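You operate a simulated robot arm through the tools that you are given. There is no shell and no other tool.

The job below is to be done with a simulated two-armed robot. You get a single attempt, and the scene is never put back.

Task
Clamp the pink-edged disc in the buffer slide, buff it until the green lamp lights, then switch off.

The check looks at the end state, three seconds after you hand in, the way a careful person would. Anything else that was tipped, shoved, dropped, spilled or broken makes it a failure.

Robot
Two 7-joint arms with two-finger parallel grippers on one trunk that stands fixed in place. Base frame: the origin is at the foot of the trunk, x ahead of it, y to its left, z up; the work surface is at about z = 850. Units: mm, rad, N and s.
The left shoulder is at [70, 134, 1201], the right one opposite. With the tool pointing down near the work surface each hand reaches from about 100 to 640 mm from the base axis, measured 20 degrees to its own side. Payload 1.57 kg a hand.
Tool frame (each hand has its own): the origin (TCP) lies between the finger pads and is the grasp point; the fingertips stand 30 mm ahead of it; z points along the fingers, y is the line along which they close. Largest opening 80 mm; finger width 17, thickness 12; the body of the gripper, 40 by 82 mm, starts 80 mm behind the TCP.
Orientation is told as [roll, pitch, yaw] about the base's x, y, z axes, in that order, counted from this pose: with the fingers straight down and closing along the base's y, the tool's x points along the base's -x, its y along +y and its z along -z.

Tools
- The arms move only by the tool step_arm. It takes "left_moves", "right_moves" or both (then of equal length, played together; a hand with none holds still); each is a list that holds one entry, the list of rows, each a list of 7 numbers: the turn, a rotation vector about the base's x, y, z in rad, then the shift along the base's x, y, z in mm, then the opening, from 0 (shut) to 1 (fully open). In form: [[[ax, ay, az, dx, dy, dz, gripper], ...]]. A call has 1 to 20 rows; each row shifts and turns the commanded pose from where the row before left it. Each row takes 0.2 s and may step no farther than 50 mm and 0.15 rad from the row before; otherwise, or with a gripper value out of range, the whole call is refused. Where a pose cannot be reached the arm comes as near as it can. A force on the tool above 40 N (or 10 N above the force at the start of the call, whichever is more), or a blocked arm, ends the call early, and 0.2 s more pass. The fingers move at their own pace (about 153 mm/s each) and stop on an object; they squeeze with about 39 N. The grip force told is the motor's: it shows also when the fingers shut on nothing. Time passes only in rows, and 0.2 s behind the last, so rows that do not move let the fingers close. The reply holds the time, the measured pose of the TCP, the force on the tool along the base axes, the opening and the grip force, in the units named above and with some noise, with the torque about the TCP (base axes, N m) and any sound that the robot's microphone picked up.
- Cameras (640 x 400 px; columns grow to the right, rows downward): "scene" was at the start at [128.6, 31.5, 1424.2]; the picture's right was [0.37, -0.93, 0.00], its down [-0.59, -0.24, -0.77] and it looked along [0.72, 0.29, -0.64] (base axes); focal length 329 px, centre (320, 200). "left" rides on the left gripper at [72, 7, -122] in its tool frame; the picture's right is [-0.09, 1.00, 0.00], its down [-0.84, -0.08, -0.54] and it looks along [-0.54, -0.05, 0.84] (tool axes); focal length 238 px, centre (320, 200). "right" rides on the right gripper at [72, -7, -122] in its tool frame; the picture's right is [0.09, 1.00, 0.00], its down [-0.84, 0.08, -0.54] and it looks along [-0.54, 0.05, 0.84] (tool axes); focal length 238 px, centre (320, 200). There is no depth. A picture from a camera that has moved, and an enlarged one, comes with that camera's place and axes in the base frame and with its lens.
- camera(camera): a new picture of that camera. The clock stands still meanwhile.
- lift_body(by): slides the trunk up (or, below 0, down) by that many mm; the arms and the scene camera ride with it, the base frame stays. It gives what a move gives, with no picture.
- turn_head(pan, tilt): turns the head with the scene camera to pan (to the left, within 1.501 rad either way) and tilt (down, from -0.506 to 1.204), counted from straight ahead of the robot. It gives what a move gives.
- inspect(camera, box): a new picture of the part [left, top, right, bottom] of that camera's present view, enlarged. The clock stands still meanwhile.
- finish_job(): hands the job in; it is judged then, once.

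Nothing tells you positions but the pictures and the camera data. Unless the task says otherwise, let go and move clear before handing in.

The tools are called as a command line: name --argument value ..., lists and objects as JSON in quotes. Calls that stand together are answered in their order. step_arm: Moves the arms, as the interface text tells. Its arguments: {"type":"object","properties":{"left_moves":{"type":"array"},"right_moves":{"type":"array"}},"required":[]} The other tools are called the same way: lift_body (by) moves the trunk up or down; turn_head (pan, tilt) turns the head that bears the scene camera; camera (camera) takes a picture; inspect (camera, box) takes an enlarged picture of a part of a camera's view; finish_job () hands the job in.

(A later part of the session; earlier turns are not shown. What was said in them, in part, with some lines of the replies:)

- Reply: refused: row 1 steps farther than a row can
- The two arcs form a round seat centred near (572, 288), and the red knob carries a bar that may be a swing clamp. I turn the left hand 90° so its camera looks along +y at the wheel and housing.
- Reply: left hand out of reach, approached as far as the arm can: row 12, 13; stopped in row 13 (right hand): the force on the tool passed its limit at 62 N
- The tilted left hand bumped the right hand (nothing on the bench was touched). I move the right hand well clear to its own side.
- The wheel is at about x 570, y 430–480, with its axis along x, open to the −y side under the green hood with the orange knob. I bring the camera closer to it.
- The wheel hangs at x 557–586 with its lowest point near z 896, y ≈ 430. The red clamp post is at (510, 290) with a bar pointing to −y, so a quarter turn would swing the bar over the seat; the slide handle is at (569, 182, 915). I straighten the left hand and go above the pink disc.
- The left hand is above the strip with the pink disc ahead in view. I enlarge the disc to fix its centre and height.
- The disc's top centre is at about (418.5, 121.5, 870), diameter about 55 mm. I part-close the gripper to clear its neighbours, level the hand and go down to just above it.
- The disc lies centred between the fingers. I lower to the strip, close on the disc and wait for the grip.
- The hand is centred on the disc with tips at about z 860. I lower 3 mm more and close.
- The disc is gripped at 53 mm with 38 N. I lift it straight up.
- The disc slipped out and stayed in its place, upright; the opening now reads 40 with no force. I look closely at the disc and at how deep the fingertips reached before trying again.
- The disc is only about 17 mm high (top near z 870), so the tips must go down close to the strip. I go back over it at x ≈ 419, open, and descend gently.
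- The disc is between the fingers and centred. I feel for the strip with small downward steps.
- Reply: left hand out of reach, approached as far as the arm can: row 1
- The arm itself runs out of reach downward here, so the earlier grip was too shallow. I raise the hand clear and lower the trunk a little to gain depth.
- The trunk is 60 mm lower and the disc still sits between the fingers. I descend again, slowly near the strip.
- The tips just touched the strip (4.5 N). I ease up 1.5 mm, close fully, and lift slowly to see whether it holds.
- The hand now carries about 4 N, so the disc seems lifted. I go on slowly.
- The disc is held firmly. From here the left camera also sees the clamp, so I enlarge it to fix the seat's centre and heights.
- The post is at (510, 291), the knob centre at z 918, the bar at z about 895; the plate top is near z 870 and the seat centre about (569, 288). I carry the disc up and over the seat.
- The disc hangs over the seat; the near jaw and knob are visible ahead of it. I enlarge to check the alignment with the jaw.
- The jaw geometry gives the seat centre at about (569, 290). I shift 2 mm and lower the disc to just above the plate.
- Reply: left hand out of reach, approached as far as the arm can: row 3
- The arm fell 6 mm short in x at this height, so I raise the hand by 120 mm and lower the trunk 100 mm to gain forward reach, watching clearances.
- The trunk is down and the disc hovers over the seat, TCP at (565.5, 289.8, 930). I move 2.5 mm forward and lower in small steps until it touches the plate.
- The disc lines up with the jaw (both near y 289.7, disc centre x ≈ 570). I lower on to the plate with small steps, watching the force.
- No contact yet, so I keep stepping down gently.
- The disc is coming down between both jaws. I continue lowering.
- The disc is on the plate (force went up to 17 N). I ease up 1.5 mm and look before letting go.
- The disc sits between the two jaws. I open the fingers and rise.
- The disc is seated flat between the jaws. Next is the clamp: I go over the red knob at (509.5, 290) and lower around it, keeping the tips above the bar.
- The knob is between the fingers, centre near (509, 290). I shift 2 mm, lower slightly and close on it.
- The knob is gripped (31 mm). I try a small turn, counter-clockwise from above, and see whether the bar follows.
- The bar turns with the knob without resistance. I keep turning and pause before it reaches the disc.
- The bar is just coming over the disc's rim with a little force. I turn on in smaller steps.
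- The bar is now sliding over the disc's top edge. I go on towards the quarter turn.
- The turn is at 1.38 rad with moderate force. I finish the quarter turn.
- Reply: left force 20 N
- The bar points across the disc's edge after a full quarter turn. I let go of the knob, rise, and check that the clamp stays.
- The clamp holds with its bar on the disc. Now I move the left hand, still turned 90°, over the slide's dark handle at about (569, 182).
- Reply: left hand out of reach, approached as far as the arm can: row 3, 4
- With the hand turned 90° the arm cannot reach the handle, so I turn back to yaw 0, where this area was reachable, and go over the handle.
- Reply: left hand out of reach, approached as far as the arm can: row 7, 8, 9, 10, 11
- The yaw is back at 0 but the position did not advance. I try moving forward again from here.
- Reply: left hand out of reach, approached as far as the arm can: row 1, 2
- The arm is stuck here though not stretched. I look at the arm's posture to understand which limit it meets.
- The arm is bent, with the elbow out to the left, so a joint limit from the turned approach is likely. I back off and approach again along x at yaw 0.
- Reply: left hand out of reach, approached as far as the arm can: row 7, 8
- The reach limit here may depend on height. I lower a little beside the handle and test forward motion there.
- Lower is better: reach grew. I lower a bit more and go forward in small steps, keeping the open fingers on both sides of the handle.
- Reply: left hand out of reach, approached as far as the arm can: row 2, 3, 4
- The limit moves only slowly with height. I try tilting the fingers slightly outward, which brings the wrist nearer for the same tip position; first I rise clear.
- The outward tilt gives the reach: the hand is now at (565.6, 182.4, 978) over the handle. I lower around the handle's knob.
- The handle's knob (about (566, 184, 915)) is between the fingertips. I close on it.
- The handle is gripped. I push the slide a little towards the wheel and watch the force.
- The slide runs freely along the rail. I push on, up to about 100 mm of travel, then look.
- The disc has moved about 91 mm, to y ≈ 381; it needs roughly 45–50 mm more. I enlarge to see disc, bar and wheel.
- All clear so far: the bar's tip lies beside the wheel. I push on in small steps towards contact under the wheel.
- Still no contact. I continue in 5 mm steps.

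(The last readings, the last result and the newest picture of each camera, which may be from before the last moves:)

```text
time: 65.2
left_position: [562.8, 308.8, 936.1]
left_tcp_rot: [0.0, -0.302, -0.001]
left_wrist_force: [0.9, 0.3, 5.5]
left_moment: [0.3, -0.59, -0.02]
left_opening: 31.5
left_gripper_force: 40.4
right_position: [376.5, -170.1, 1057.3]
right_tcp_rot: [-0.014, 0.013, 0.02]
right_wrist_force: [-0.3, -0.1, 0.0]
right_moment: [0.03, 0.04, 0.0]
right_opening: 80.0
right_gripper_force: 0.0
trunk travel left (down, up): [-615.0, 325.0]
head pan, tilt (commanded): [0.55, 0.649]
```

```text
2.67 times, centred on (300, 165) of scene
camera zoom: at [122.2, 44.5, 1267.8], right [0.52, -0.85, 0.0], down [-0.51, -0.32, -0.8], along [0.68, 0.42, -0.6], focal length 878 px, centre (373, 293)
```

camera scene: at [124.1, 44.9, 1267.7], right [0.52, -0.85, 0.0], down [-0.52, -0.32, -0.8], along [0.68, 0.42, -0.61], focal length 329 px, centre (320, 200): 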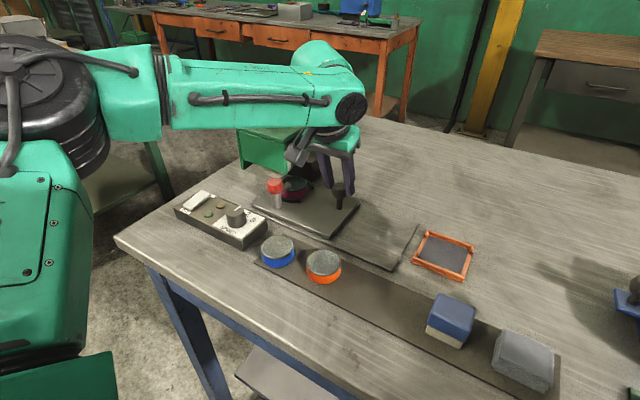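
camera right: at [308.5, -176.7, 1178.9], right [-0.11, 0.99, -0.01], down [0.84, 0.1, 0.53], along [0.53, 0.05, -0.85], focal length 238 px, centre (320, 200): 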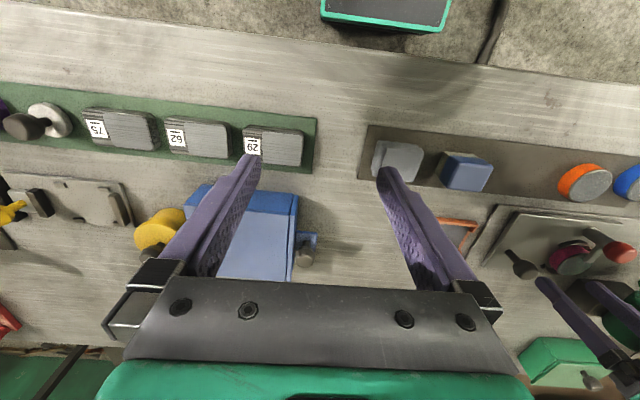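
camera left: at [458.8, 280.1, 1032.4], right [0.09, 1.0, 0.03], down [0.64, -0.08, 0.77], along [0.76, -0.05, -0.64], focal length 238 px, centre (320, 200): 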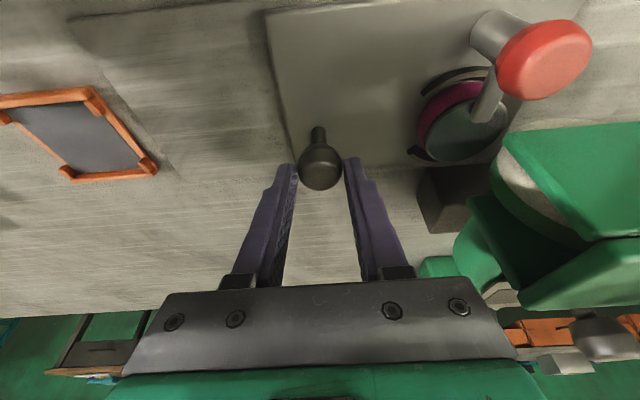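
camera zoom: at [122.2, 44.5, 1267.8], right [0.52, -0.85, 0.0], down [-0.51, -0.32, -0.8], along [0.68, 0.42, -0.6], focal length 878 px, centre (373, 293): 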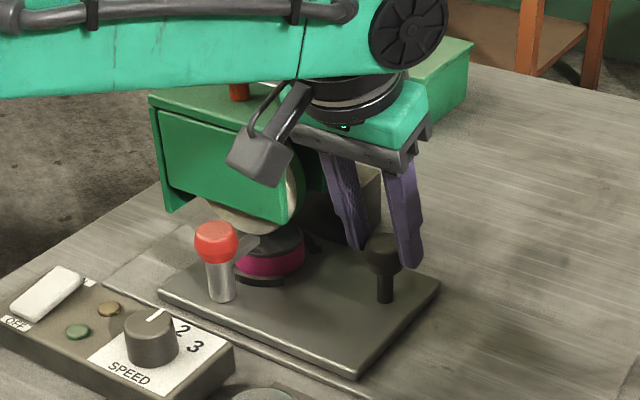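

The disc's centre is now at about y 414, partly under the wheel. I go the last 15 mm gently.

step_arm --left_moves '[[[0, 0, 0, 0, 4, 0, 0.2], [0, 0, 0, 0, 4, 0, 0.2]]]'

step_arm --left_moves '[[[0, 0, 0, 0, 4, 0, 0.2], [0, 0, 0, 0, 4, 0, 0.2]]]'

inspect --camera "left" --box '[390, 0, 640, 260]'

inspect --camera "scene" --box '[220, 90, 380, 240]'

```text
time: 65.8
left_position: [562.8, 316.4, 936.4]
left_tcp_rot: [0.0, -0.298, 0.001]
left_wrist_force: [-3.0, 0.1, 5.0]
left_moment: [0.03, 0.35, -0.21]
left_opening: 31.4
left_gripper_force: 40.2
right_position: [376.6, -170.4, 1058.4]
right_tcp_rot: [-0.012, 0.012, 0.022]
right_wrist_force: [0.0, 0.0, 1.0]
right_moment: [-0.02, 0.06, 0.0]
right_opening: 80.0
right_gripper_force: 0.1
trunk travel left (down, up): [-615.0, 325.0]
head pan, tilt (commanded): [0.55, 0.649]
```

```text
time: 66.5
left_position: [562.4, 324.6, 936.7]
left_tcp_rot: [-0.001, -0.298, 0.001]
left_wrist_force: [-2.9, 1.9, 2.2]
left_moment: [-0.02, 0.57, -0.18]
left_opening: 31.5
left_gripper_force: 40.4
right_position: [377.1, -169.6, 1056.1]
right_tcp_rot: [-0.012, 0.013, 0.021]
right_wrist_force: [0.3, 0.0, 0.4]
right_moment: [0.0, 0.0, 0.01]
right_opening: 80.4
right_gripper_force: 0.0
trunk travel left (down, up): [-615.0, 325.0]
head pan, tilt (commanded): [0.55, 0.649]
```

```text
1.54 times, centred on (515, 130) of left
camera zoom: at [459.0, 330.7, 1032.6], right [0.09, 1.0, 0.03], down [0.64, -0.08, 0.76], along [0.76, -0.05, -0.64], focal length 367 px, centre (20, 308)
```

zoom: 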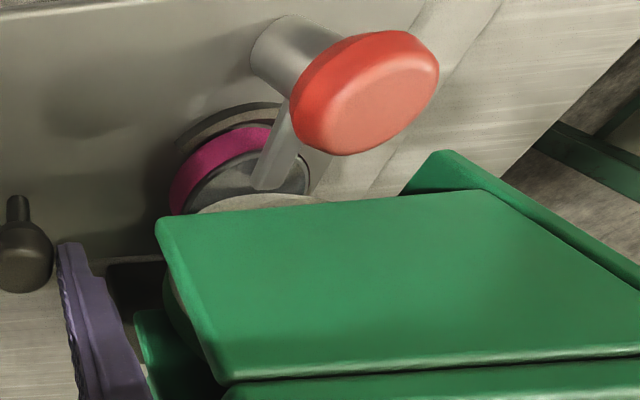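

```text
2.67 times, centred on (300, 165) of scene
camera zoom: at [122.2, 45.1, 1267.8], right [0.52, -0.85, 0.0], down [-0.51, -0.32, -0.8], along [0.68, 0.42, -0.6], focal length 878 px, centre (373, 293)
```

zoom: 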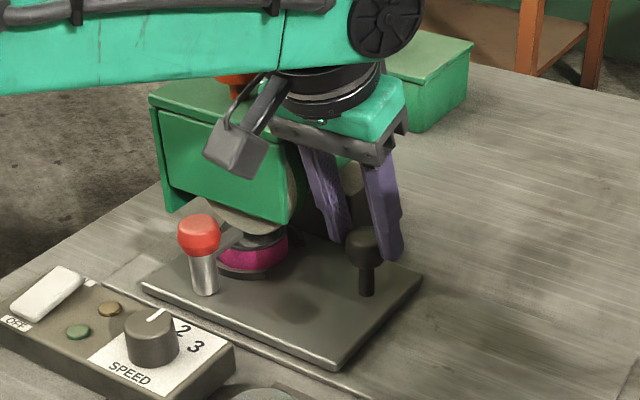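

The disc's centre is now near y 430, where I take the wheel's lowest point to be. I enlarge the contact region to verify.

inspect --camera "scene" --box '[275, 150, 345, 210]'

inspect --camera "right" --box '[480, 130, 640, 330]'

```text
6.67 times, centred on (310, 180) of scene
camera zoom: at [122.2, 45.1, 1267.8], right [0.52, -0.85, 0.0], down [-0.51, -0.32, -0.8], along [0.68, 0.42, -0.6], focal length 2196 px, centre (387, 333)
```

zoom: 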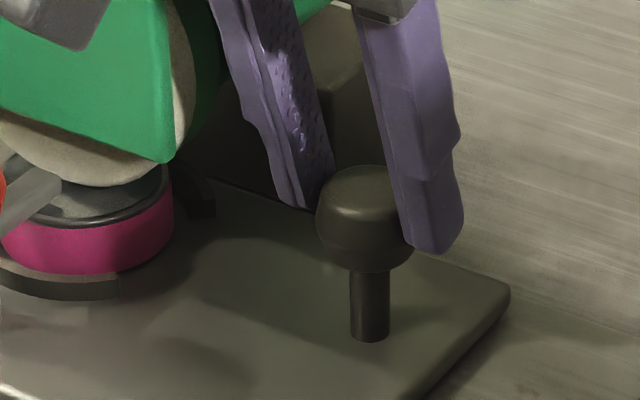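

```text
2.00 times, centred on (560, 230) of right
camera zoom: at [307.4, -176.7, 1179.2], right [-0.11, 0.99, -0.01], down [0.84, 0.1, 0.53], along [0.53, 0.05, -0.85], focal length 477 px, centre (-160, 140)
```

zoom: 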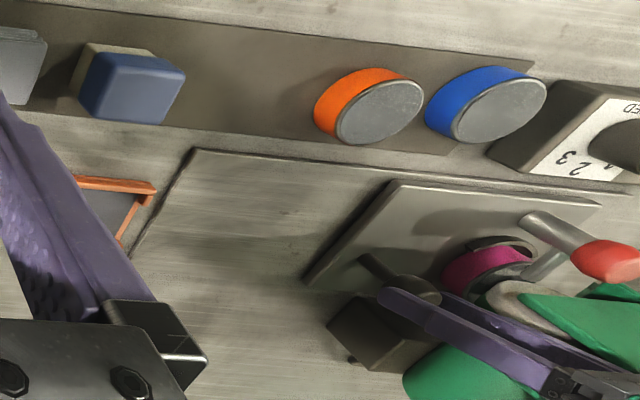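

I look at the wheel's bottom against the disc from the left part of that view.

inspect --camera "scene" --box '[245, 140, 315, 210]'

```text
5.71 times, centred on (280, 175) of scene
camera zoom: at [122.2, 45.1, 1267.8], right [0.52, -0.85, 0.0], down [-0.51, -0.32, -0.8], along [0.68, 0.42, -0.6], focal length 1882 px, centre (549, 343)
```

zoom: 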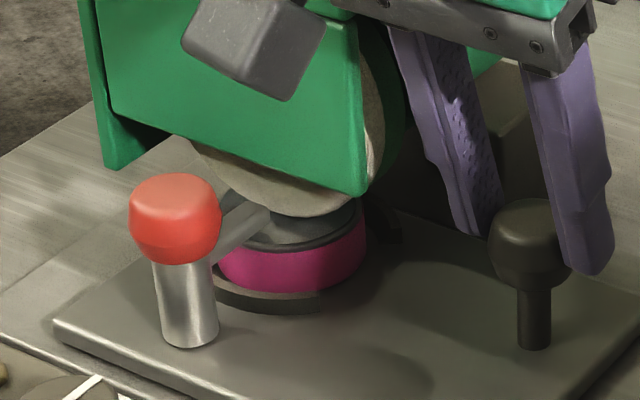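

The disc is centred under the wheel, but the wheel's lower edge looks some 15 mm above the disc's top, so the head probably has to be pressed down (the orange knob, with a pivot at the dark block). I release the handle, rise and look closely at the head.

step_arm --left_moves '[[[0, 0, 0, 0, 0, 0, 0.6], [0, 0, 0, 0, 0, 0, 0.6], [0, 0, 0, -3, 0, 15, 0.6], [0, 0, 0, -8, -5, 25, 0.6], [0, 0, 0, -20, -15, 30, 0.6], [0, 0, 0, -20, -25, 30, 0.6], [0, 0, 0, -20, -25, 20, 0.6], [0, 0, 0, 0, 0, 0, 0.6]]]'

camera --camera "left"

inspect --camera "scene" --box '[200, 70, 380, 230]'

```text
time: 68.2
left_position: [492.3, 255.9, 1054.1]
left_tcp_rot: [-0.002, -0.299, 0.0]
left_wrist_force: [0.9, 0.3, -0.1]
left_moment: [0.0, -0.01, 0.0]
left_opening: 48.0
left_gripper_force: 0.0
right_position: [379.4, -169.4, 1057.6]
right_tcp_rot: [-0.012, 0.015, 0.02]
right_wrist_force: [-0.2, -0.3, -0.4]
right_moment: [-0.01, 0.01, 0.02]
right_opening: 79.9
right_gripper_force: 0.1
trunk travel left (down, up): [-615.0, 325.0]
head pan, tilt (commanded): [0.55, 0.649]
```

```text
taken
camera left: at [388.5, 262.4, 1150.1], right [0.09, 1.0, 0.03], down [0.64, -0.08, 0.76], along [0.76, -0.05, -0.64], focal length 238 px, centre (320, 200)
```

left: 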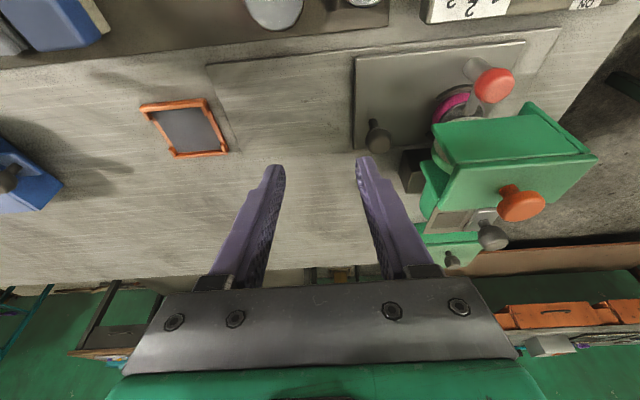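

```text
2.50 times, centred on (290, 150) of scene
camera zoom: at [123.9, 45.7, 1267.6], right [0.52, -0.85, 0.0], down [-0.52, -0.32, -0.8], along [0.68, 0.42, -0.61], focal length 824 px, centre (395, 325)
```

zoom: 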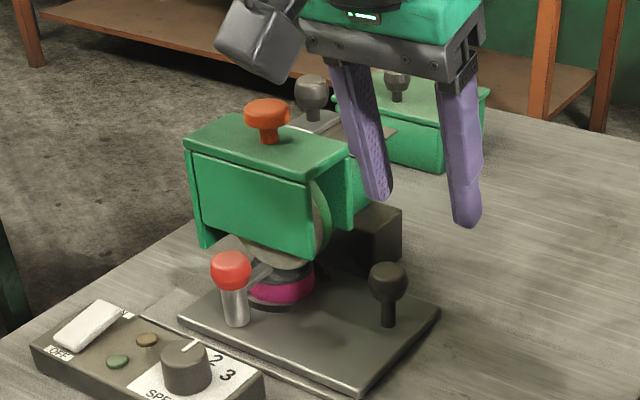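

The slide stays in place with the disc clamped. I turn the left hand again to look at the head from its open side, from lower down.

step_arm --left_moves '[[[0, 0.15, 0, 0, 0, 0, 0.6], [0, 0.15, 0, 0, 0, 0, 0.6], [0, 0, 0.15, 0, -5, 0, 0.6], [0, 0, 0.15, 0, -5, 0, 0.6], [0, 0, 0.15, 2, -5, 0, 0.6], [0, 0, 0.15, 2, -5, 0, 0.6], [0, 0, 0.15, 2, -5, 0, 0.6], [0, 0, 0.15, 2, -5, 0, 0.6], [0, 0, 0.15, 2, -5, 0, 0.6], [0, 0, 0.15, 0, -5, 0, 0.6], [0, 0, 0.15, 0, 0, 0, 0.6], [0, 0, 0.15, 0, 0, 0, 0.6], [0.1, 0, 0, 0, 0, -10, 0.6], [0.1, 0, 0, 0, 0, -20, 0.6], [0.1, 0, 0, 0, 0, -20, 0.6]]]'

camera --camera "left"

```text
time: 71.5
left_position: [502.8, 216.1, 1004.3]
left_tcp_rot: [0.021, -0.299, 1.497]
left_wrist_force: [0.6, 0.5, -0.8]
left_moment: [-0.02, 0.02, 0.0]
left_opening: 48.2
left_gripper_force: 0.0
right_position: [378.9, -169.9, 1056.4]
right_tcp_rot: [-0.013, 0.013, 0.019]
right_wrist_force: [0.1, -0.4, 0.4]
right_moment: [0.01, 0.02, 0.01]
right_opening: 79.8
right_gripper_force: 0.1
trunk travel left (down, up): [-615.0, 325.0]
head pan, tilt (commanded): [0.55, 0.649]
```

```text
taken
camera left: at [492.2, 109.6, 1100.7], right [-0.99, 0.16, 0.05], down [0.14, 0.63, 0.76], along [0.09, 0.76, -0.64], focal length 238 px, centre (320, 200)
```

left: 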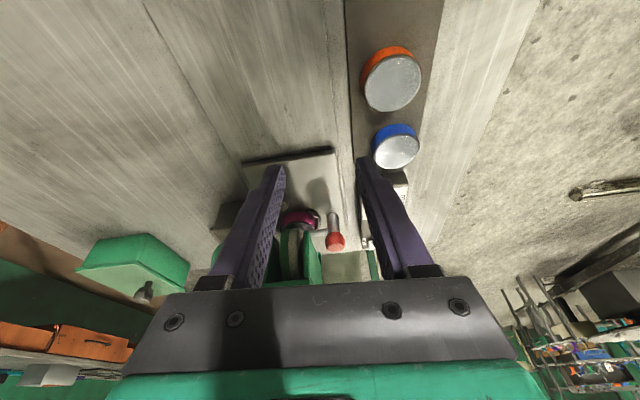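

inspect --camera "left" --box '[200, 140, 400, 290]'

inspect --camera "left" --box '[265, 195, 355, 285]'

```text
2.67 times, centred on (300, 215) of left
camera zoom: at [492.2, 109.6, 1100.7], right [-0.99, 0.16, 0.05], down [0.14, 0.63, 0.76], along [0.09, 0.76, -0.64], focal length 636 px, centre (373, 160)
```

zoom: 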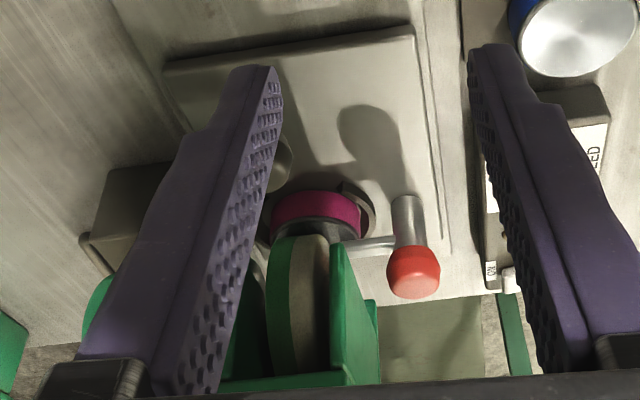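

```text
4.44 times, centred on (310, 240) of left
camera zoom: at [492.2, 109.6, 1100.7], right [-0.99, 0.16, 0.05], down [0.14, 0.63, 0.76], along [0.09, 0.76, -0.64], focal length 1059 px, centre (364, 22)
```

zoom: 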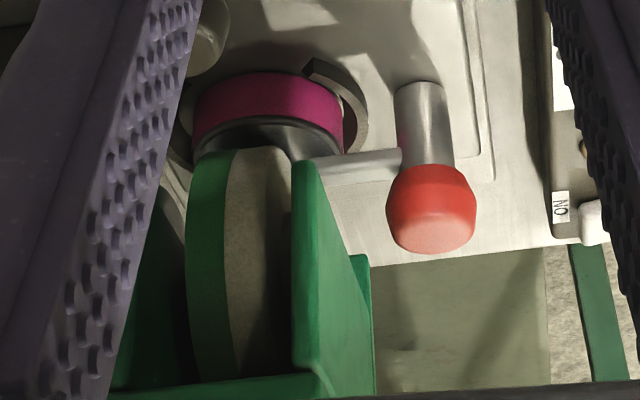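

The disc looks taller than I first judged (its top maybe 888–892), so the gap may be small or nil. I tilt the hand further to look nearly horizontally at the gap between wheel and disc.

step_arm --left_moves '[[[0.12, 0, 0, 0, 0, -5, 0.6], [0.12, 0, 0, 0, 0, -10, 0.6], [0.12, 0, 0, 0, 0, -10, 0.6], [0.12, 0, 0, 0, 0, -10, 0.6], [0.12, 0, 0, 0, 0, -10, 0.6]]]'

camera --camera "left"

```text
time: 72.7
left_position: [465.2, 269.3, 943.4]
left_tcp_rot: [0.086, -0.895, 1.458]
left_wrist_force: [-0.6, 0.4, -0.7]
left_moment: [0.03, -0.01, -0.01]
left_opening: 47.9
left_gripper_force: 0.2
left hand out of reach, approached as far as the arm can: row 2, 3, 4, 5
right_position: [377.5, -169.4, 1057.8]
right_tcp_rot: [-0.012, 0.014, 0.02]
right_wrist_force: [0.5, -0.1, -0.1]
right_moment: [0.01, -0.03, 0.01]
right_opening: 79.9
right_gripper_force: 0.1
trunk travel left (down, up): [-615.0, 325.0]
head pan, tilt (commanded): [0.55, 0.649]
```

```text
taken
camera left: at [453.5, 129.3, 964.2], right [-0.99, 0.1, 0.12], down [0.13, 0.09, 0.99], along [0.09, 0.99, -0.1], focal length 238 px, centre (320, 200)
```

left: 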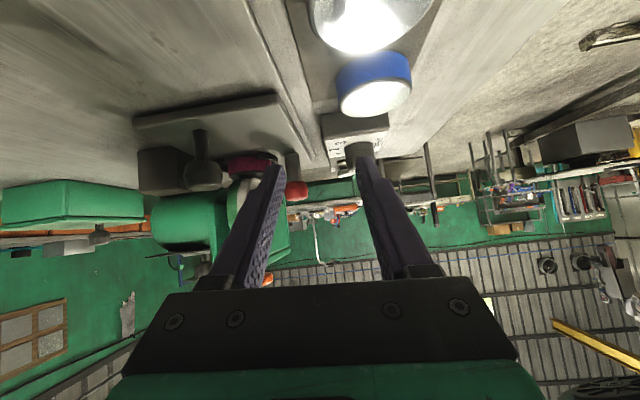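

inspect --camera "left" --box '[170, 110, 330, 270]'

inspect --camera "left" --box '[210, 140, 280, 210]'

```text
2.50 times, centred on (250, 190) of left
camera zoom: at [453.5, 129.3, 964.2], right [-0.99, 0.1, 0.12], down [0.13, 0.09, 0.99], along [0.09, 0.99, -0.1], focal length 596 px, centre (495, 225)
```

zoom: 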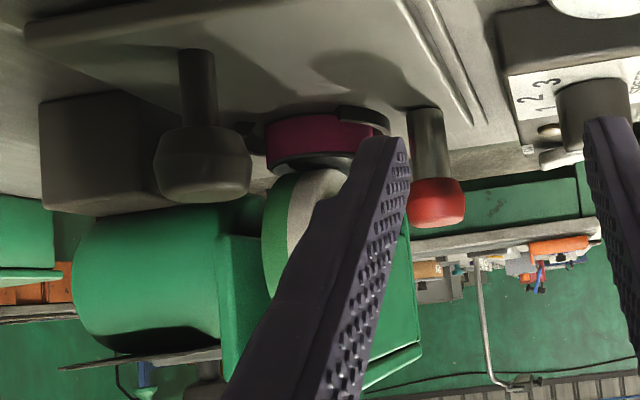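

```text
5.71 times, centred on (245, 175) of left
camera zoom: at [453.5, 129.3, 964.2], right [-0.99, 0.1, 0.12], down [0.13, 0.09, 0.99], along [0.09, 0.99, -0.1], focal length 1362 px, centre (749, 343)
```

zoom: 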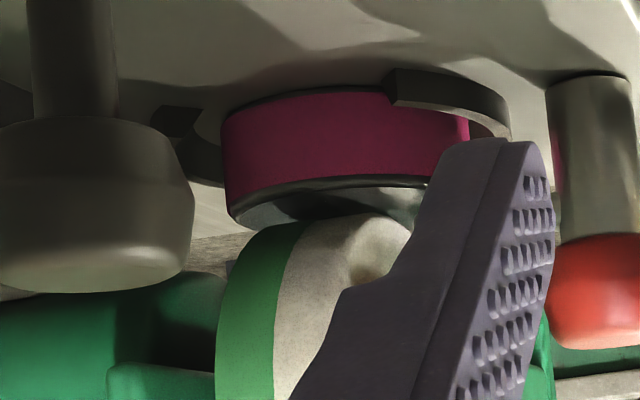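

From this near-horizontal view the wheel's lowest point (about z 894) is right at the disc's top (about 892–893), so the disc is in buffing position after all. I straighten the hand and go over the switch at about (430, 508).

step_arm --left_moves '[[[-0.127, 0.0144, 0, -3, 0, 15, 0.6], [-0.127, 0.0144, 0, -3, 0, 15, 0.6], [-0.127, 0.0144, 0, -3, 0, 15, 0.6], [-0.127, 0.0144, 0, -3, 0, 15, 0.6], [-0.127, 0.0144, 0, -3, 0, 15, 0.6], [-0.127, 0.0144, 0, 0, 0, 15, 0.6], [-0.127, 0.0144, 0, 0, 0, 15, 0.6]]]'

camera --camera "scene"

```text
time: 74.2
left_position: [451.0, 270.0, 1048.6]
left_tcp_rot: [0.087, 0.0, 1.456]
left_wrist_force: [-0.6, 0.9, 1.0]
left_moment: [0.0, 0.02, -0.02]
left_opening: 48.1
left_gripper_force: 0.1
right_position: [377.9, -169.4, 1058.2]
right_tcp_rot: [-0.014, 0.014, 0.022]
right_wrist_force: [0.6, 0.6, 0.8]
right_moment: [-0.01, -0.01, -0.03]
right_opening: 80.0
right_gripper_force: 0.0
trunk travel left (down, up): [-615.0, 325.0]
head pan, tilt (commanded): [0.55, 0.649]
```

```text
taken
camera scene: at [123.1, 45.7, 1267.7], right [0.52, -0.85, 0.0], down [-0.52, -0.32, -0.8], along [0.68, 0.42, -0.6], focal length 329 px, centre (320, 200)
```

scene: 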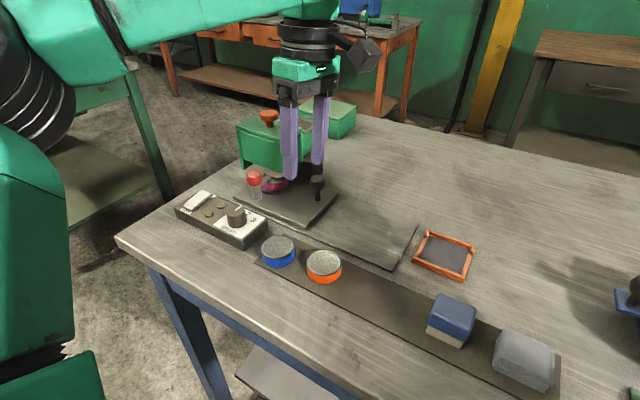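

The hand is upright again. I turn back to yaw 0 while moving over to the switch.

step_arm --left_moves '[[[0, 0, -0.1456, -2, 22, 0, 0.4], [0, 0, -0.1456, -2, 22, 0, 0.4], [0, 0, -0.1456, -2, 22, 0, 0.4], [0, 0, -0.1456, -2, 22, 0, 0.4], [0, 0, -0.1456, -2, 22, 0, 0.4], [0, 0, -0.1456, -2, 22, 0, 0.2], [0, 0, -0.1456, -2, 22, 0, 0.2], [0, 0, -0.1456, -2, 22, 0, 0.2], [0, 0, -0.1456, -2, 22, 0, 0], [0, 0, -0.1456, -2, 22, 0, 0], [-0.087, 0, 0, 0, 0, 0, 0]]]'

camera --camera "left"

camera --camera "scene"

```text
time: 76.7
left_position: [430.9, 490.5, 1048.7]
left_tcp_rot: [-0.001, -0.001, 0.0]
left_wrist_force: [1.0, -0.6, 0.2]
left_moment: [-0.03, -0.01, -0.01]
left_opening: 0.0
left_gripper_force: 21.5
right_position: [378.3, -168.8, 1057.4]
right_tcp_rot: [-0.012, 0.015, 0.019]
right_wrist_force: [-0.1, 0.0, -0.5]
right_moment: [-0.01, -0.04, 0.0]
right_opening: 79.8
right_gripper_force: 0.1
trunk travel left (down, up): [-615.0, 325.0]
head pan, tilt (commanded): [0.55, 0.649]
```

```text
taken
camera left: at [359.4, 495.7, 1171.3], right [0.09, 1.0, 0.0], down [0.84, -0.08, 0.54], along [0.54, -0.05, -0.84], focal length 238 px, centre (320, 200)
```

left: 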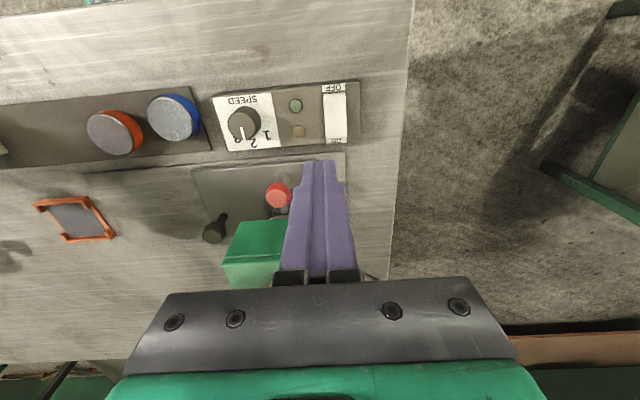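

```text
taken
camera scene: at [123.6, 45.4, 1267.7], right [0.52, -0.85, 0.0], down [-0.52, -0.32, -0.8], along [0.68, 0.42, -0.6], focal length 329 px, centre (320, 200)
```

scene: 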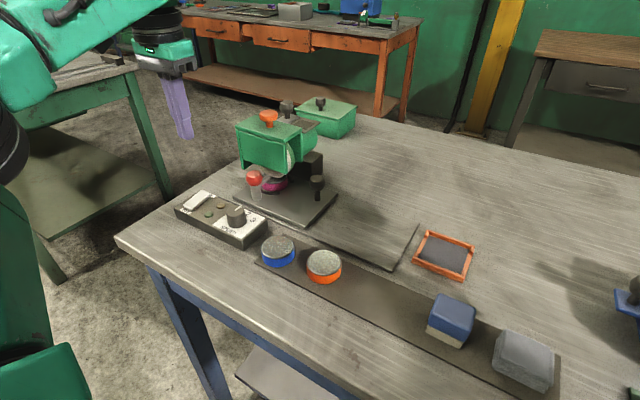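

The switch is in view and the bench is clear. I enlarge the switch and the buffer.

inspect --camera "left" --box '[270, 60, 370, 160]'

inspect --camera "scene" --box '[165, 175, 275, 255]'

inspect --camera "scene" --box '[225, 90, 345, 230]'

```text
4.00 times, centred on (320, 110) of left
camera zoom: at [359.4, 495.7, 1171.3], right [0.09, 1.0, 0.0], down [0.84, -0.08, 0.54], along [0.54, -0.05, -0.84], focal length 953 px, centre (320, 560)
```

zoom: 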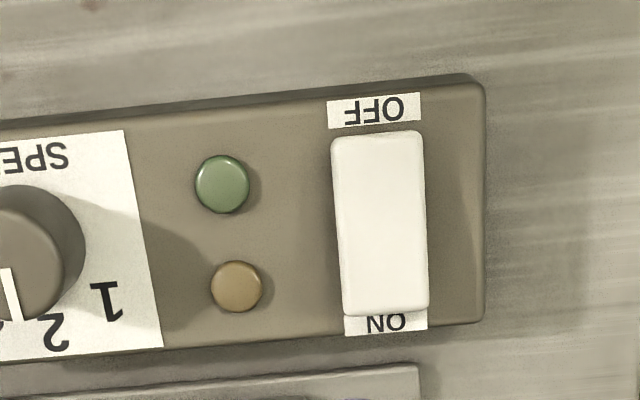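

```text
5.00 times, centred on (220, 215) of scene
camera zoom: at [123.6, 45.4, 1267.7], right [0.52, -0.85, 0.0], down [-0.52, -0.32, -0.8], along [0.68, 0.42, -0.6], focal length 1647 px, centre (820, 125)
```

zoom: 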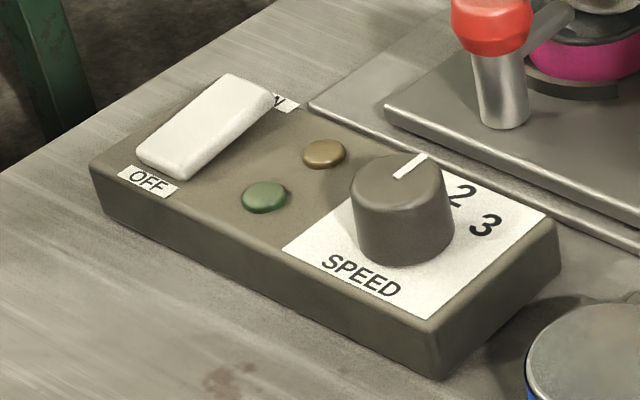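

```text
2.86 times, centred on (285, 160) of scene
camera zoom: at [123.6, 45.4, 1267.7], right [0.52, -0.85, 0.0], down [-0.52, -0.32, -0.8], along [0.68, 0.42, -0.6], focal length 941 px, centre (420, 314)
```

zoom: 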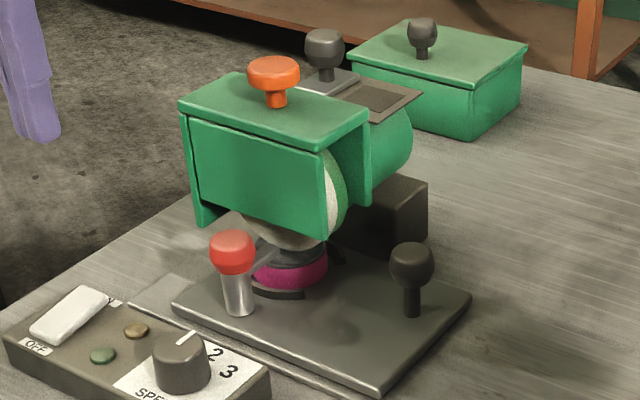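

The dial points at 2; the rocker's OFF end (x 407) is pressed and its ON end (x ≈ 451, y 507, z ≈ 890) stands up. I bring the closed fingertips above the ON end.

step_arm --left_moves '[[[0, 0, 0, 8, 9, -30, 0], [0, 0, 0, 7, 8, -40, 0], [0, 0, 0, 0, 0, -40, 0], [0, 0, 0, 0, 0, 0, 0]]]'

camera --camera "left"

camera --camera "scene"

```text
time: 77.7
left_position: [445.7, 505.2, 939.1]
left_tcp_rot: [0.002, 0.0, 0.001]
left_wrist_force: [-1.2, 0.0, 0.7]
left_moment: [-0.04, 0.05, -0.03]
left_opening: 0.0
left_gripper_force: 21.6
right_position: [378.4, -170.3, 1057.0]
right_tcp_rot: [-0.01, 0.011, 0.018]
right_wrist_force: [0.8, -0.8, 0.1]
right_moment: [0.01, -0.01, -0.01]
right_opening: 80.1
right_gripper_force: 0.0
trunk travel left (down, up): [-615.0, 325.0]
head pan, tilt (commanded): [0.55, 0.649]
```

```text
taken
camera left: at [375.2, 511.4, 1060.8], right [0.09, 1.0, 0.0], down [0.84, -0.08, 0.54], along [0.54, -0.05, -0.84], focal length 238 px, centre (320, 200)
```

left: 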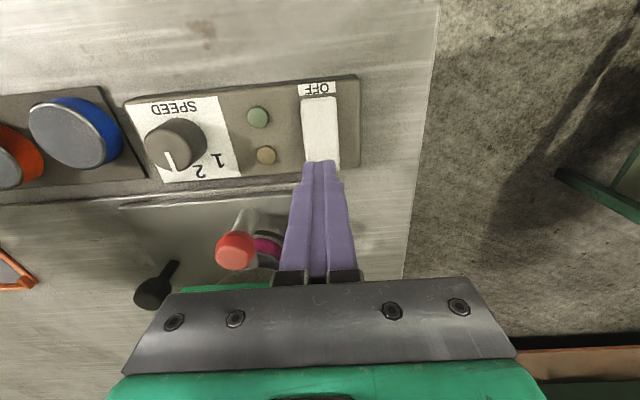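

```text
taken
camera scene: at [123.2, 44.9, 1267.7], right [0.52, -0.85, 0.0], down [-0.52, -0.32, -0.8], along [0.68, 0.42, -0.6], focal length 329 px, centre (320, 200)
```

scene: 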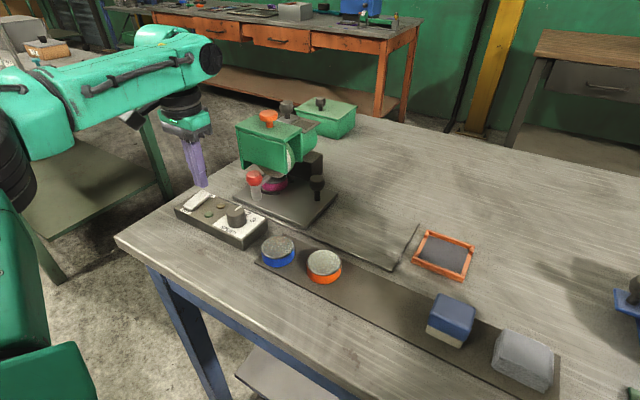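

The fingertips are in line with the rocker's ON half. I lower in small steps to press it.

step_arm --left_moves '[[[0, 0, 0, 0, 1, -10, 0], [0, 0, 0, 0, 0, -4, 0], [0, 0, 0, 0, 0, 0, 0]]]'

inspect --camera "left" --box '[240, 70, 370, 190]'

inspect --camera "scene" --box '[165, 150, 265, 250]'

```text
time: 78.5
left_position: [447.1, 507.5, 924.8]
left_tcp_rot: [0.0, -0.002, 0.0]
left_wrist_force: [0.6, 0.2, -0.2]
left_moment: [-0.02, -0.01, 0.0]
left_opening: 0.0
left_gripper_force: 21.3
right_position: [377.8, -169.7, 1057.5]
right_tcp_rot: [-0.011, 0.013, 0.019]
right_wrist_force: [-0.5, -0.1, 0.9]
right_moment: [-0.01, -0.01, -0.03]
right_opening: 79.9
right_gripper_force: 0.2
trunk travel left (down, up): [-615.0, 325.0]
head pan, tilt (commanded): [0.55, 0.649]
```

```text
3.33 times, centred on (305, 130) of left
camera zoom: at [374.4, 513.2, 1047.3], right [0.09, 1.0, 0.0], down [0.84, -0.08, 0.54], along [0.54, -0.05, -0.84], focal length 794 px, centre (370, 433)
```

zoom: 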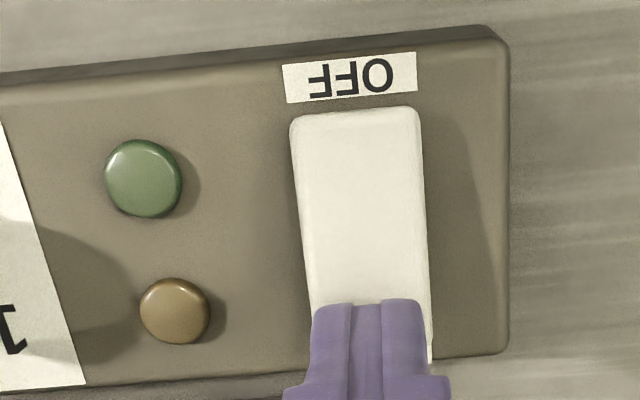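

```text
4.00 times, centred on (215, 200) of scene
camera zoom: at [123.3, 45.2, 1267.7], right [0.52, -0.85, 0.0], down [-0.52, -0.32, -0.8], along [0.68, 0.42, -0.6], focal length 1318 px, centre (740, 200)
```

zoom: 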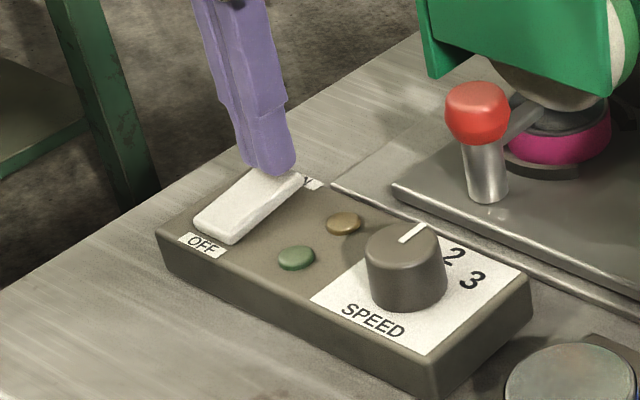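

The tips are just above the ON end. I press on, 3 mm at a time.

step_arm --left_moves '[[[0, 0, 0, 0, 0, -3, 0], [0, 0, 0, 0, 0, 0, 0]]]'

step_arm --left_moves '[[[0, 0, 0, 0, 0, -3, 0]]]'

```text
time: 79.0
left_position: [445.5, 507.8, 921.6]
left_tcp_rot: [0.002, -0.003, 0.001]
left_wrist_force: [0.4, 0.1, -0.2]
left_moment: [0.02, -0.04, -0.04]
left_opening: 0.0
left_gripper_force: 21.3
right_position: [378.4, -170.0, 1057.9]
right_tcp_rot: [-0.012, 0.012, 0.017]
right_wrist_force: [0.7, -1.1, -1.0]
right_moment: [0.0, 0.0, -0.03]
right_opening: 80.1
right_gripper_force: 0.1
trunk travel left (down, up): [-615.0, 325.0]
head pan, tilt (commanded): [0.55, 0.649]
```

```text
time: 79.5
left_position: [445.1, 507.3, 918.4]
left_tcp_rot: [0.003, -0.002, 0.002]
left_wrist_force: [0.0, 0.2, 0.3]
left_moment: [-0.02, -0.03, 0.04]
left_opening: 0.0
left_gripper_force: 21.4
right_position: [378.2, -169.8, 1056.7]
right_tcp_rot: [-0.013, 0.013, 0.019]
right_wrist_force: [0.2, -0.5, -0.8]
right_moment: [0.02, 0.01, 0.02]
right_opening: 80.1
right_gripper_force: 0.0
trunk travel left (down, up): [-615.0, 325.0]
head pan, tilt (commanded): [0.55, 0.649]
```

step_arm --left_moves '[[[0, 0, 0, 0, 0, -2.5, 0]]]'

inspect --camera "scene" --box '[165, 150, 265, 250]'

```text
time: 79.8
left_position: [445.0, 507.7, 917.2]
left_tcp_rot: [0.002, -0.004, 0.002]
left_wrist_force: [0.6, 2.0, 4.8]
left_moment: [0.05, 0.05, 0.02]
left_opening: 0.0
left_gripper_force: 21.5
right_position: [376.7, -170.0, 1058.3]
right_tcp_rot: [-0.012, 0.013, 0.019]
right_wrist_force: [0.3, 0.4, 0.3]
right_moment: [0.01, 0.0, 0.02]
right_opening: 79.9
right_gripper_force: 0.1
trunk travel left (down, up): [-615.0, 325.0]
head pan, tilt (commanded): [0.55, 0.649]
```

```text
4.00 times, centred on (215, 200) of scene
camera zoom: at [122.7, 44.8, 1267.9], right [0.52, -0.85, 0.0], down [-0.52, -0.32, -0.8], along [0.68, 0.42, -0.6], focal length 1318 px, centre (740, 200)
```

zoom: 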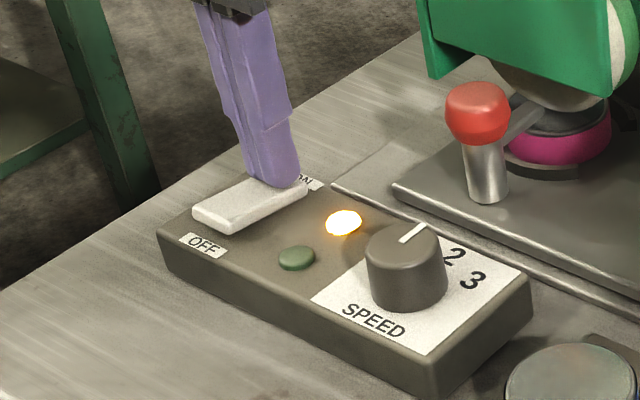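

The rocker tipped and the amber lamp lit, so the motor is on. I rise and move over the OFF end, watching lamp and sound.

step_arm --left_moves '[[[0, 0, 0, 0, 0, 20, 0], [0, 0, 0, -35, 0, 0, 0]]]'

camera --camera "left"

inspect --camera "scene" --box '[165, 100, 345, 250]'

```text
time: 80.5
left_position: [408.9, 507.4, 936.8]
left_tcp_rot: [-0.003, -0.002, 0.0]
left_wrist_force: [-1.1, 0.5, 0.2]
left_moment: [-0.03, -0.01, 0.0]
left_opening: 0.0
left_gripper_force: 21.4
right_position: [375.2, -167.5, 1058.1]
right_tcp_rot: [-0.015, 0.011, 0.021]
right_wrist_force: [0.2, 0.2, 0.3]
right_moment: [-0.01, 0.0, -0.02]
right_opening: 80.3
right_gripper_force: 0.2
trunk travel left (down, up): [-615.0, 325.0]
head pan, tilt (commanded): [0.55, 0.649]
```

```text
taken
camera left: at [337.0, 513.0, 1059.3], right [0.09, 1.0, 0.0], down [0.83, -0.08, 0.55], along [0.54, -0.05, -0.84], focal length 238 px, centre (320, 200)
```

left: 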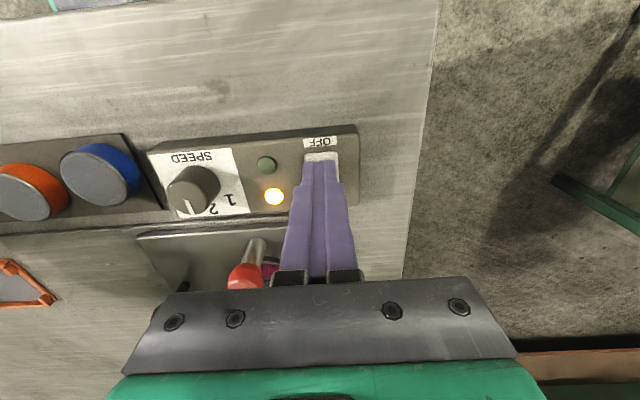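

```text
2.67 times, centred on (255, 175) of scene
camera zoom: at [120.3, 46.6, 1268.0], right [0.52, -0.85, 0.0], down [-0.51, -0.32, -0.8], along [0.68, 0.42, -0.6], focal length 878 px, centre (493, 267)
```

zoom: 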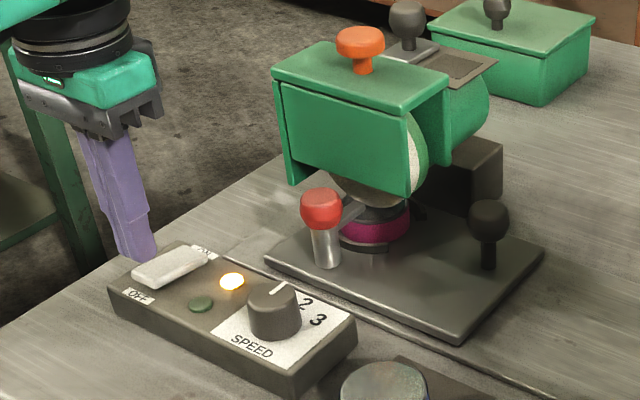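

The amber lamp is on, the green not yet. I wait one second at a time and check.

step_arm --left_moves '[[[0, 0, 0, 0, 0, 0, 0], [0, 0, 0, 0, 0, 0, 0], [0, 0, 0, 0, 0, 0, 0], [0, 0, 0, 0, 0, 0, 0]]]'

inspect --camera "scene" --box '[165, 100, 345, 250]'

```text
time: 81.5
left_position: [410.8, 506.0, 937.2]
left_tcp_rot: [0.0, -0.003, 0.002]
left_wrist_force: [0.5, -0.1, 0.6]
left_moment: [0.0, 0.04, 0.0]
left_opening: 0.1
left_gripper_force: 21.1
right_position: [378.4, -169.5, 1056.7]
right_tcp_rot: [-0.012, 0.012, 0.019]
right_wrist_force: [-0.8, -1.0, -0.2]
right_moment: [0.0, -0.01, 0.03]
right_opening: 80.0
right_gripper_force: 0.0
trunk travel left (down, up): [-615.0, 325.0]
head pan, tilt (commanded): [0.55, 0.649]
```

```text
2.67 times, centred on (255, 175) of scene
camera zoom: at [123.0, 45.3, 1267.7], right [0.52, -0.85, 0.0], down [-0.52, -0.32, -0.8], along [0.68, 0.42, -0.6], focal length 878 px, centre (493, 267)
```

zoom: 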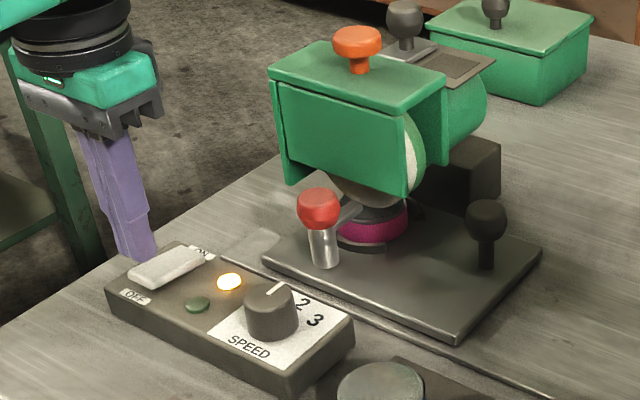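

Only amber so far and no sound reported. I wait some seconds more, checking.

step_arm --left_moves '[[[0, 0, 0, 0, 0, 0, 0], [0, 0, 0, 0, 0, 0, 0], [0, 0, 0, 0, 0, 0, 0], [0, 0, 0, 0, 0, 0, 0], [0, 0, 0, 0, 0, 0, 0], [0, 0, 0, 0, 0, 0, 0], [0, 0, 0, 0, 0, 0, 0], [0, 0, 0, 0, 0, 0, 0]]]'

inspect --camera "scene" --box '[165, 100, 345, 250]'

inspect --camera "scene" --box '[245, 120, 315, 190]'

```text
time: 83.2
left_position: [411.5, 506.6, 936.6]
left_tcp_rot: [-0.001, -0.003, 0.002]
left_wrist_force: [0.8, -0.3, -0.3]
left_moment: [-0.03, -0.01, 0.01]
left_opening: 0.0
left_gripper_force: 21.5
right_position: [379.5, -170.5, 1057.6]
right_tcp_rot: [-0.013, 0.012, 0.019]
right_wrist_force: [-0.3, 0.7, -0.2]
right_moment: [-0.02, 0.0, -0.03]
right_opening: 80.0
right_gripper_force: 0.0
trunk travel left (down, up): [-615.0, 325.0]
head pan, tilt (commanded): [0.55, 0.649]
```

```text
2.67 times, centred on (255, 175) of scene
camera zoom: at [123.3, 45.2, 1267.7], right [0.52, -0.85, 0.0], down [-0.52, -0.32, -0.8], along [0.68, 0.42, -0.6], focal length 878 px, centre (493, 267)
```

zoom: 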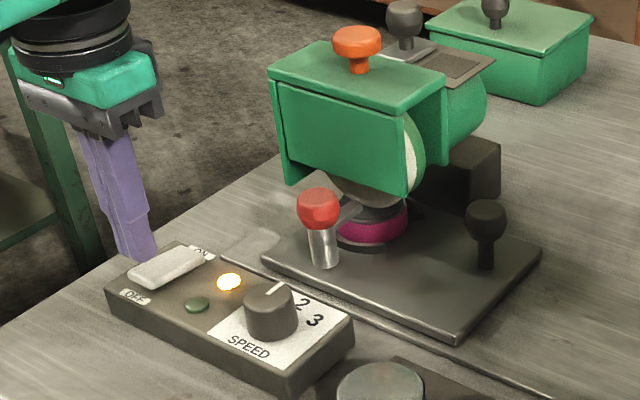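

```text
5.71 times, centred on (280, 155) of scene
camera zoom: at [123.3, 45.2, 1267.7], right [0.52, -0.85, 0.0], down [-0.52, -0.32, -0.8], along [0.68, 0.42, -0.6], focal length 1882 px, centre (549, 457)
```

zoom: 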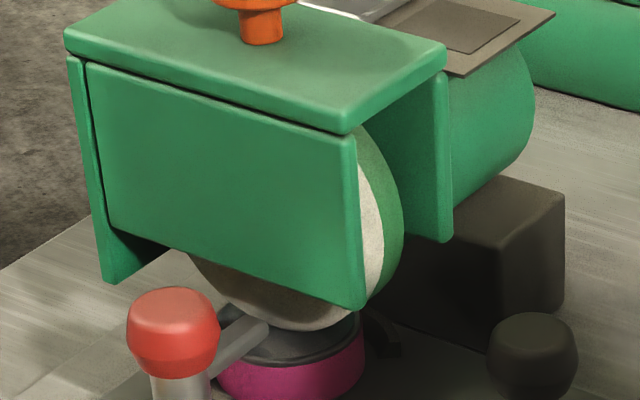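

The rocker and amber lamp are on but no green yet. I wait a few seconds more, since buffing may need dwell time.

step_arm --left_moves '[[[0, 0, 0, 0, 0, 0, 0], [0, 0, 0, 0, 0, 0, 0], [0, 0, 0, 0, 0, 0, 0], [0, 0, 0, 0, 0, 0, 0], [0, 0, 0, 0, 0, 0, 0], [0, 0, 0, 0, 0, 0, 0], [0, 0, 0, 0, 0, 0, 0], [0, 0, 0, 0, 0, 0, 0], [0, 0, 0, 0, 0, 0, 0], [0, 0, 0, 0, 0, 0, 0], [0, 0, 0, 0, 0, 0, 0], [0, 0, 0, 0, 0, 0, 0]]]'

inspect --camera "scene" --box '[165, 100, 345, 250]'

```text
time: 85.8
left_position: [410.5, 506.8, 936.6]
left_tcp_rot: [0.001, 0.0, 0.001]
left_wrist_force: [0.0, 0.2, -0.3]
left_moment: [0.02, 0.02, 0.03]
left_opening: 0.1
left_gripper_force: 20.8
right_position: [379.4, -168.9, 1058.6]
right_tcp_rot: [-0.013, 0.012, 0.019]
right_wrist_force: [-0.3, 0.4, 0.3]
right_moment: [0.01, 0.03, 0.0]
right_opening: 80.1
right_gripper_force: 0.0
trunk travel left (down, up): [-615.0, 325.0]
head pan, tilt (commanded): [0.55, 0.649]
```

```text
2.67 times, centred on (255, 175) of scene
camera zoom: at [123.3, 45.2, 1267.7], right [0.52, -0.85, 0.0], down [-0.52, -0.32, -0.8], along [0.68, 0.42, -0.6], focal length 878 px, centre (493, 267)
```

zoom: 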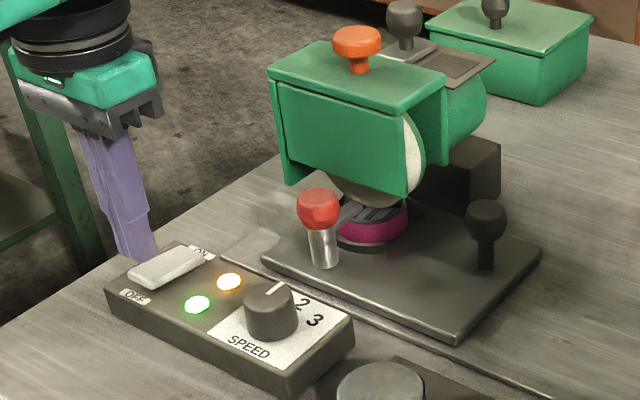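

The green lamp is lit and the disc shines. I press the OFF end at once.

step_arm --left_moves '[[[0, 0, 0, 0, 0, -14, 0], [0, 0, 0, 0, 0, -4, 0], [0, 0, 0, 0, 0, -3, 0]]]'

inspect --camera "scene" --box '[165, 150, 265, 250]'

```text
time: 86.7
left_position: [409.3, 508.2, 917.2]
left_tcp_rot: [0.003, -0.004, 0.004]
left_wrist_force: [-0.3, 0.8, 6.2]
left_moment: [0.0, -0.05, 0.05]
left_opening: 0.0
left_gripper_force: 20.7
right_position: [378.4, -169.5, 1056.5]
right_tcp_rot: [-0.012, 0.012, 0.02]
right_wrist_force: [-0.5, -0.5, -0.2]
right_moment: [0.0, 0.0, 0.01]
right_opening: 80.2
right_gripper_force: 0.0
trunk travel left (down, up): [-615.0, 325.0]
head pan, tilt (commanded): [0.55, 0.649]
```

```text
4.00 times, centred on (215, 200) of scene
camera zoom: at [122.6, 44.4, 1268.0], right [0.52, -0.85, 0.0], down [-0.52, -0.32, -0.8], along [0.68, 0.42, -0.6], focal length 1318 px, centre (740, 200)
```

zoom: 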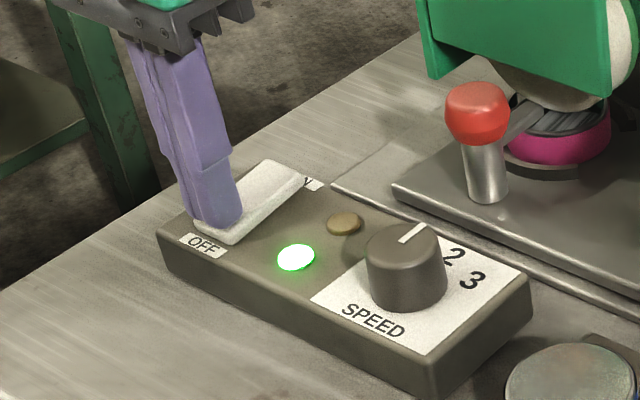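

The amber lamp went out while the green stays lit: switched off. I raise the hand clear and check the final scene.

step_arm --left_moves '[[[0, 0, 0, 0, 0, 15, 0], [0, 0, 0, 0, 0, 40, 0], [0, 0, 0, -10, 0, 45, 0], [0, 0, 0, -20, 0, 40, 0], [0, 0, 0, 0, 0, 0, 0]]]'

camera --camera "scene"

inspect --camera "scene" --box '[165, 100, 345, 250]'

camera --camera "right"

camera --camera "left"

```text
time: 87.8
left_position: [381.5, 509.8, 1058.1]
left_tcp_rot: [0.001, -0.001, 0.003]
left_wrist_force: [0.4, -0.2, -0.2]
left_moment: [-0.03, 0.0, 0.0]
left_opening: 0.1
left_gripper_force: 21.1
right_position: [380.0, -169.8, 1056.1]
right_tcp_rot: [-0.012, 0.014, 0.019]
right_wrist_force: [0.5, 0.5, -0.7]
right_moment: [0.01, 0.02, 0.0]
right_opening: 80.0
right_gripper_force: 0.1
trunk travel left (down, up): [-615.0, 325.0]
head pan, tilt (commanded): [0.55, 0.649]
```

```text
taken
camera scene: at [124.0, 45.5, 1267.6], right [0.52, -0.85, 0.0], down [-0.52, -0.32, -0.8], along [0.68, 0.42, -0.61], focal length 329 px, centre (320, 200)
```

scene: 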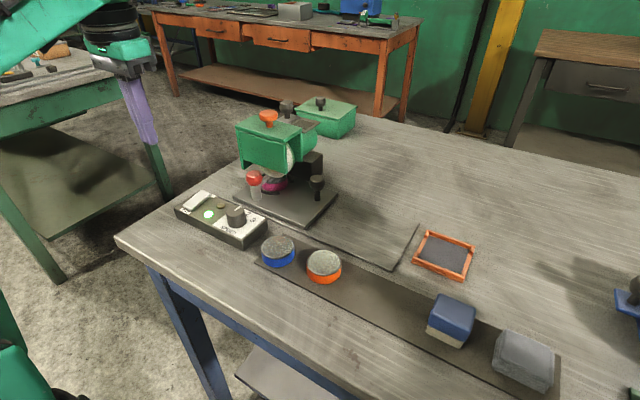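

```text
2.67 times, centred on (255, 175) of scene
camera zoom: at [124.0, 45.5, 1267.6], right [0.52, -0.85, 0.0], down [-0.52, -0.32, -0.8], along [0.68, 0.42, -0.61], focal length 878 px, centre (493, 267)
```

zoom: 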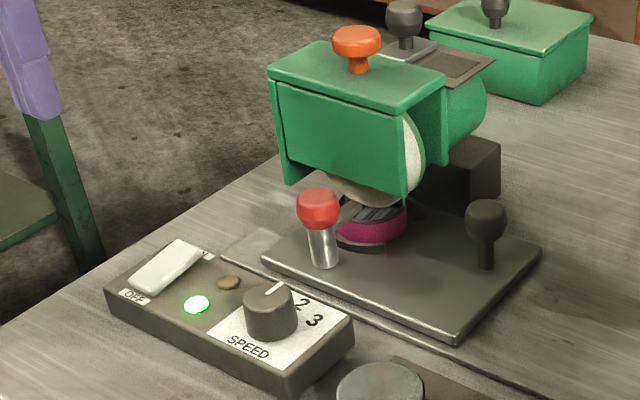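

```text
taken
camera right: at [309.1, -176.4, 1178.8], right [-0.11, 0.99, -0.01], down [0.84, 0.1, 0.53], along [0.53, 0.05, -0.85], focal length 238 px, centre (320, 200)
```

right: 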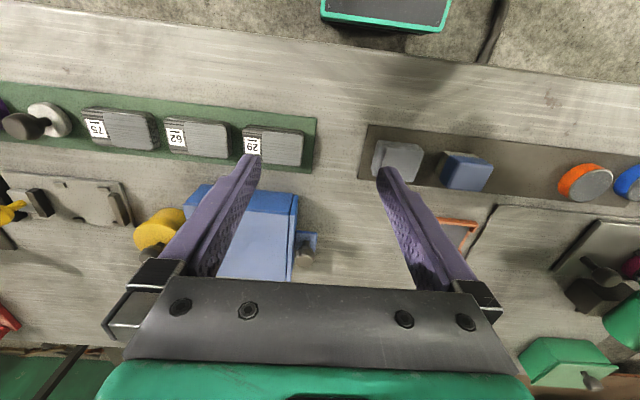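

```text
taken
camera left: at [309.2, 515.9, 1179.6], right [0.09, 1.0, 0.0], down [0.84, -0.08, 0.54], along [0.54, -0.05, -0.84], focal length 238 px, centre (320, 200)
```

left: 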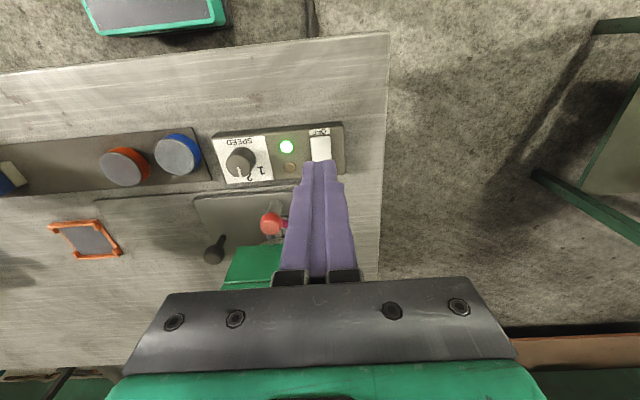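

The green lamp is lit, the amber lamp is out with the rocker at OFF, the disc is still clamped under the wheel and the other items stand as they did at the start. Both hands are clear, so I hand the job in.

finish_job

```text
The job is handed in.
```

The pink-edged disc is clamped in the buffer slide and buffed. The green lamp lit after about six seconds of running at speed 2, and I switched off straight away.

- **End state:** The rocker is at OFF with the amber lamp out, and the green lamp is still lit. The disc is still clamped in the slide, which I left pushed in under the wheel.
- **Slips along the way:**
  - Early on, the left hand bumped the right hand above the bench.
  - My first grip on the disc was too shallow. It slipped out and stayed upright where it stood, and the second grip held.
- **Other items:** In the last pictures everything else I could see on the bench was as it stood at the start. Both hands are clear. The trunk is 160 mm lower than at the start, because the arms needed the reach.
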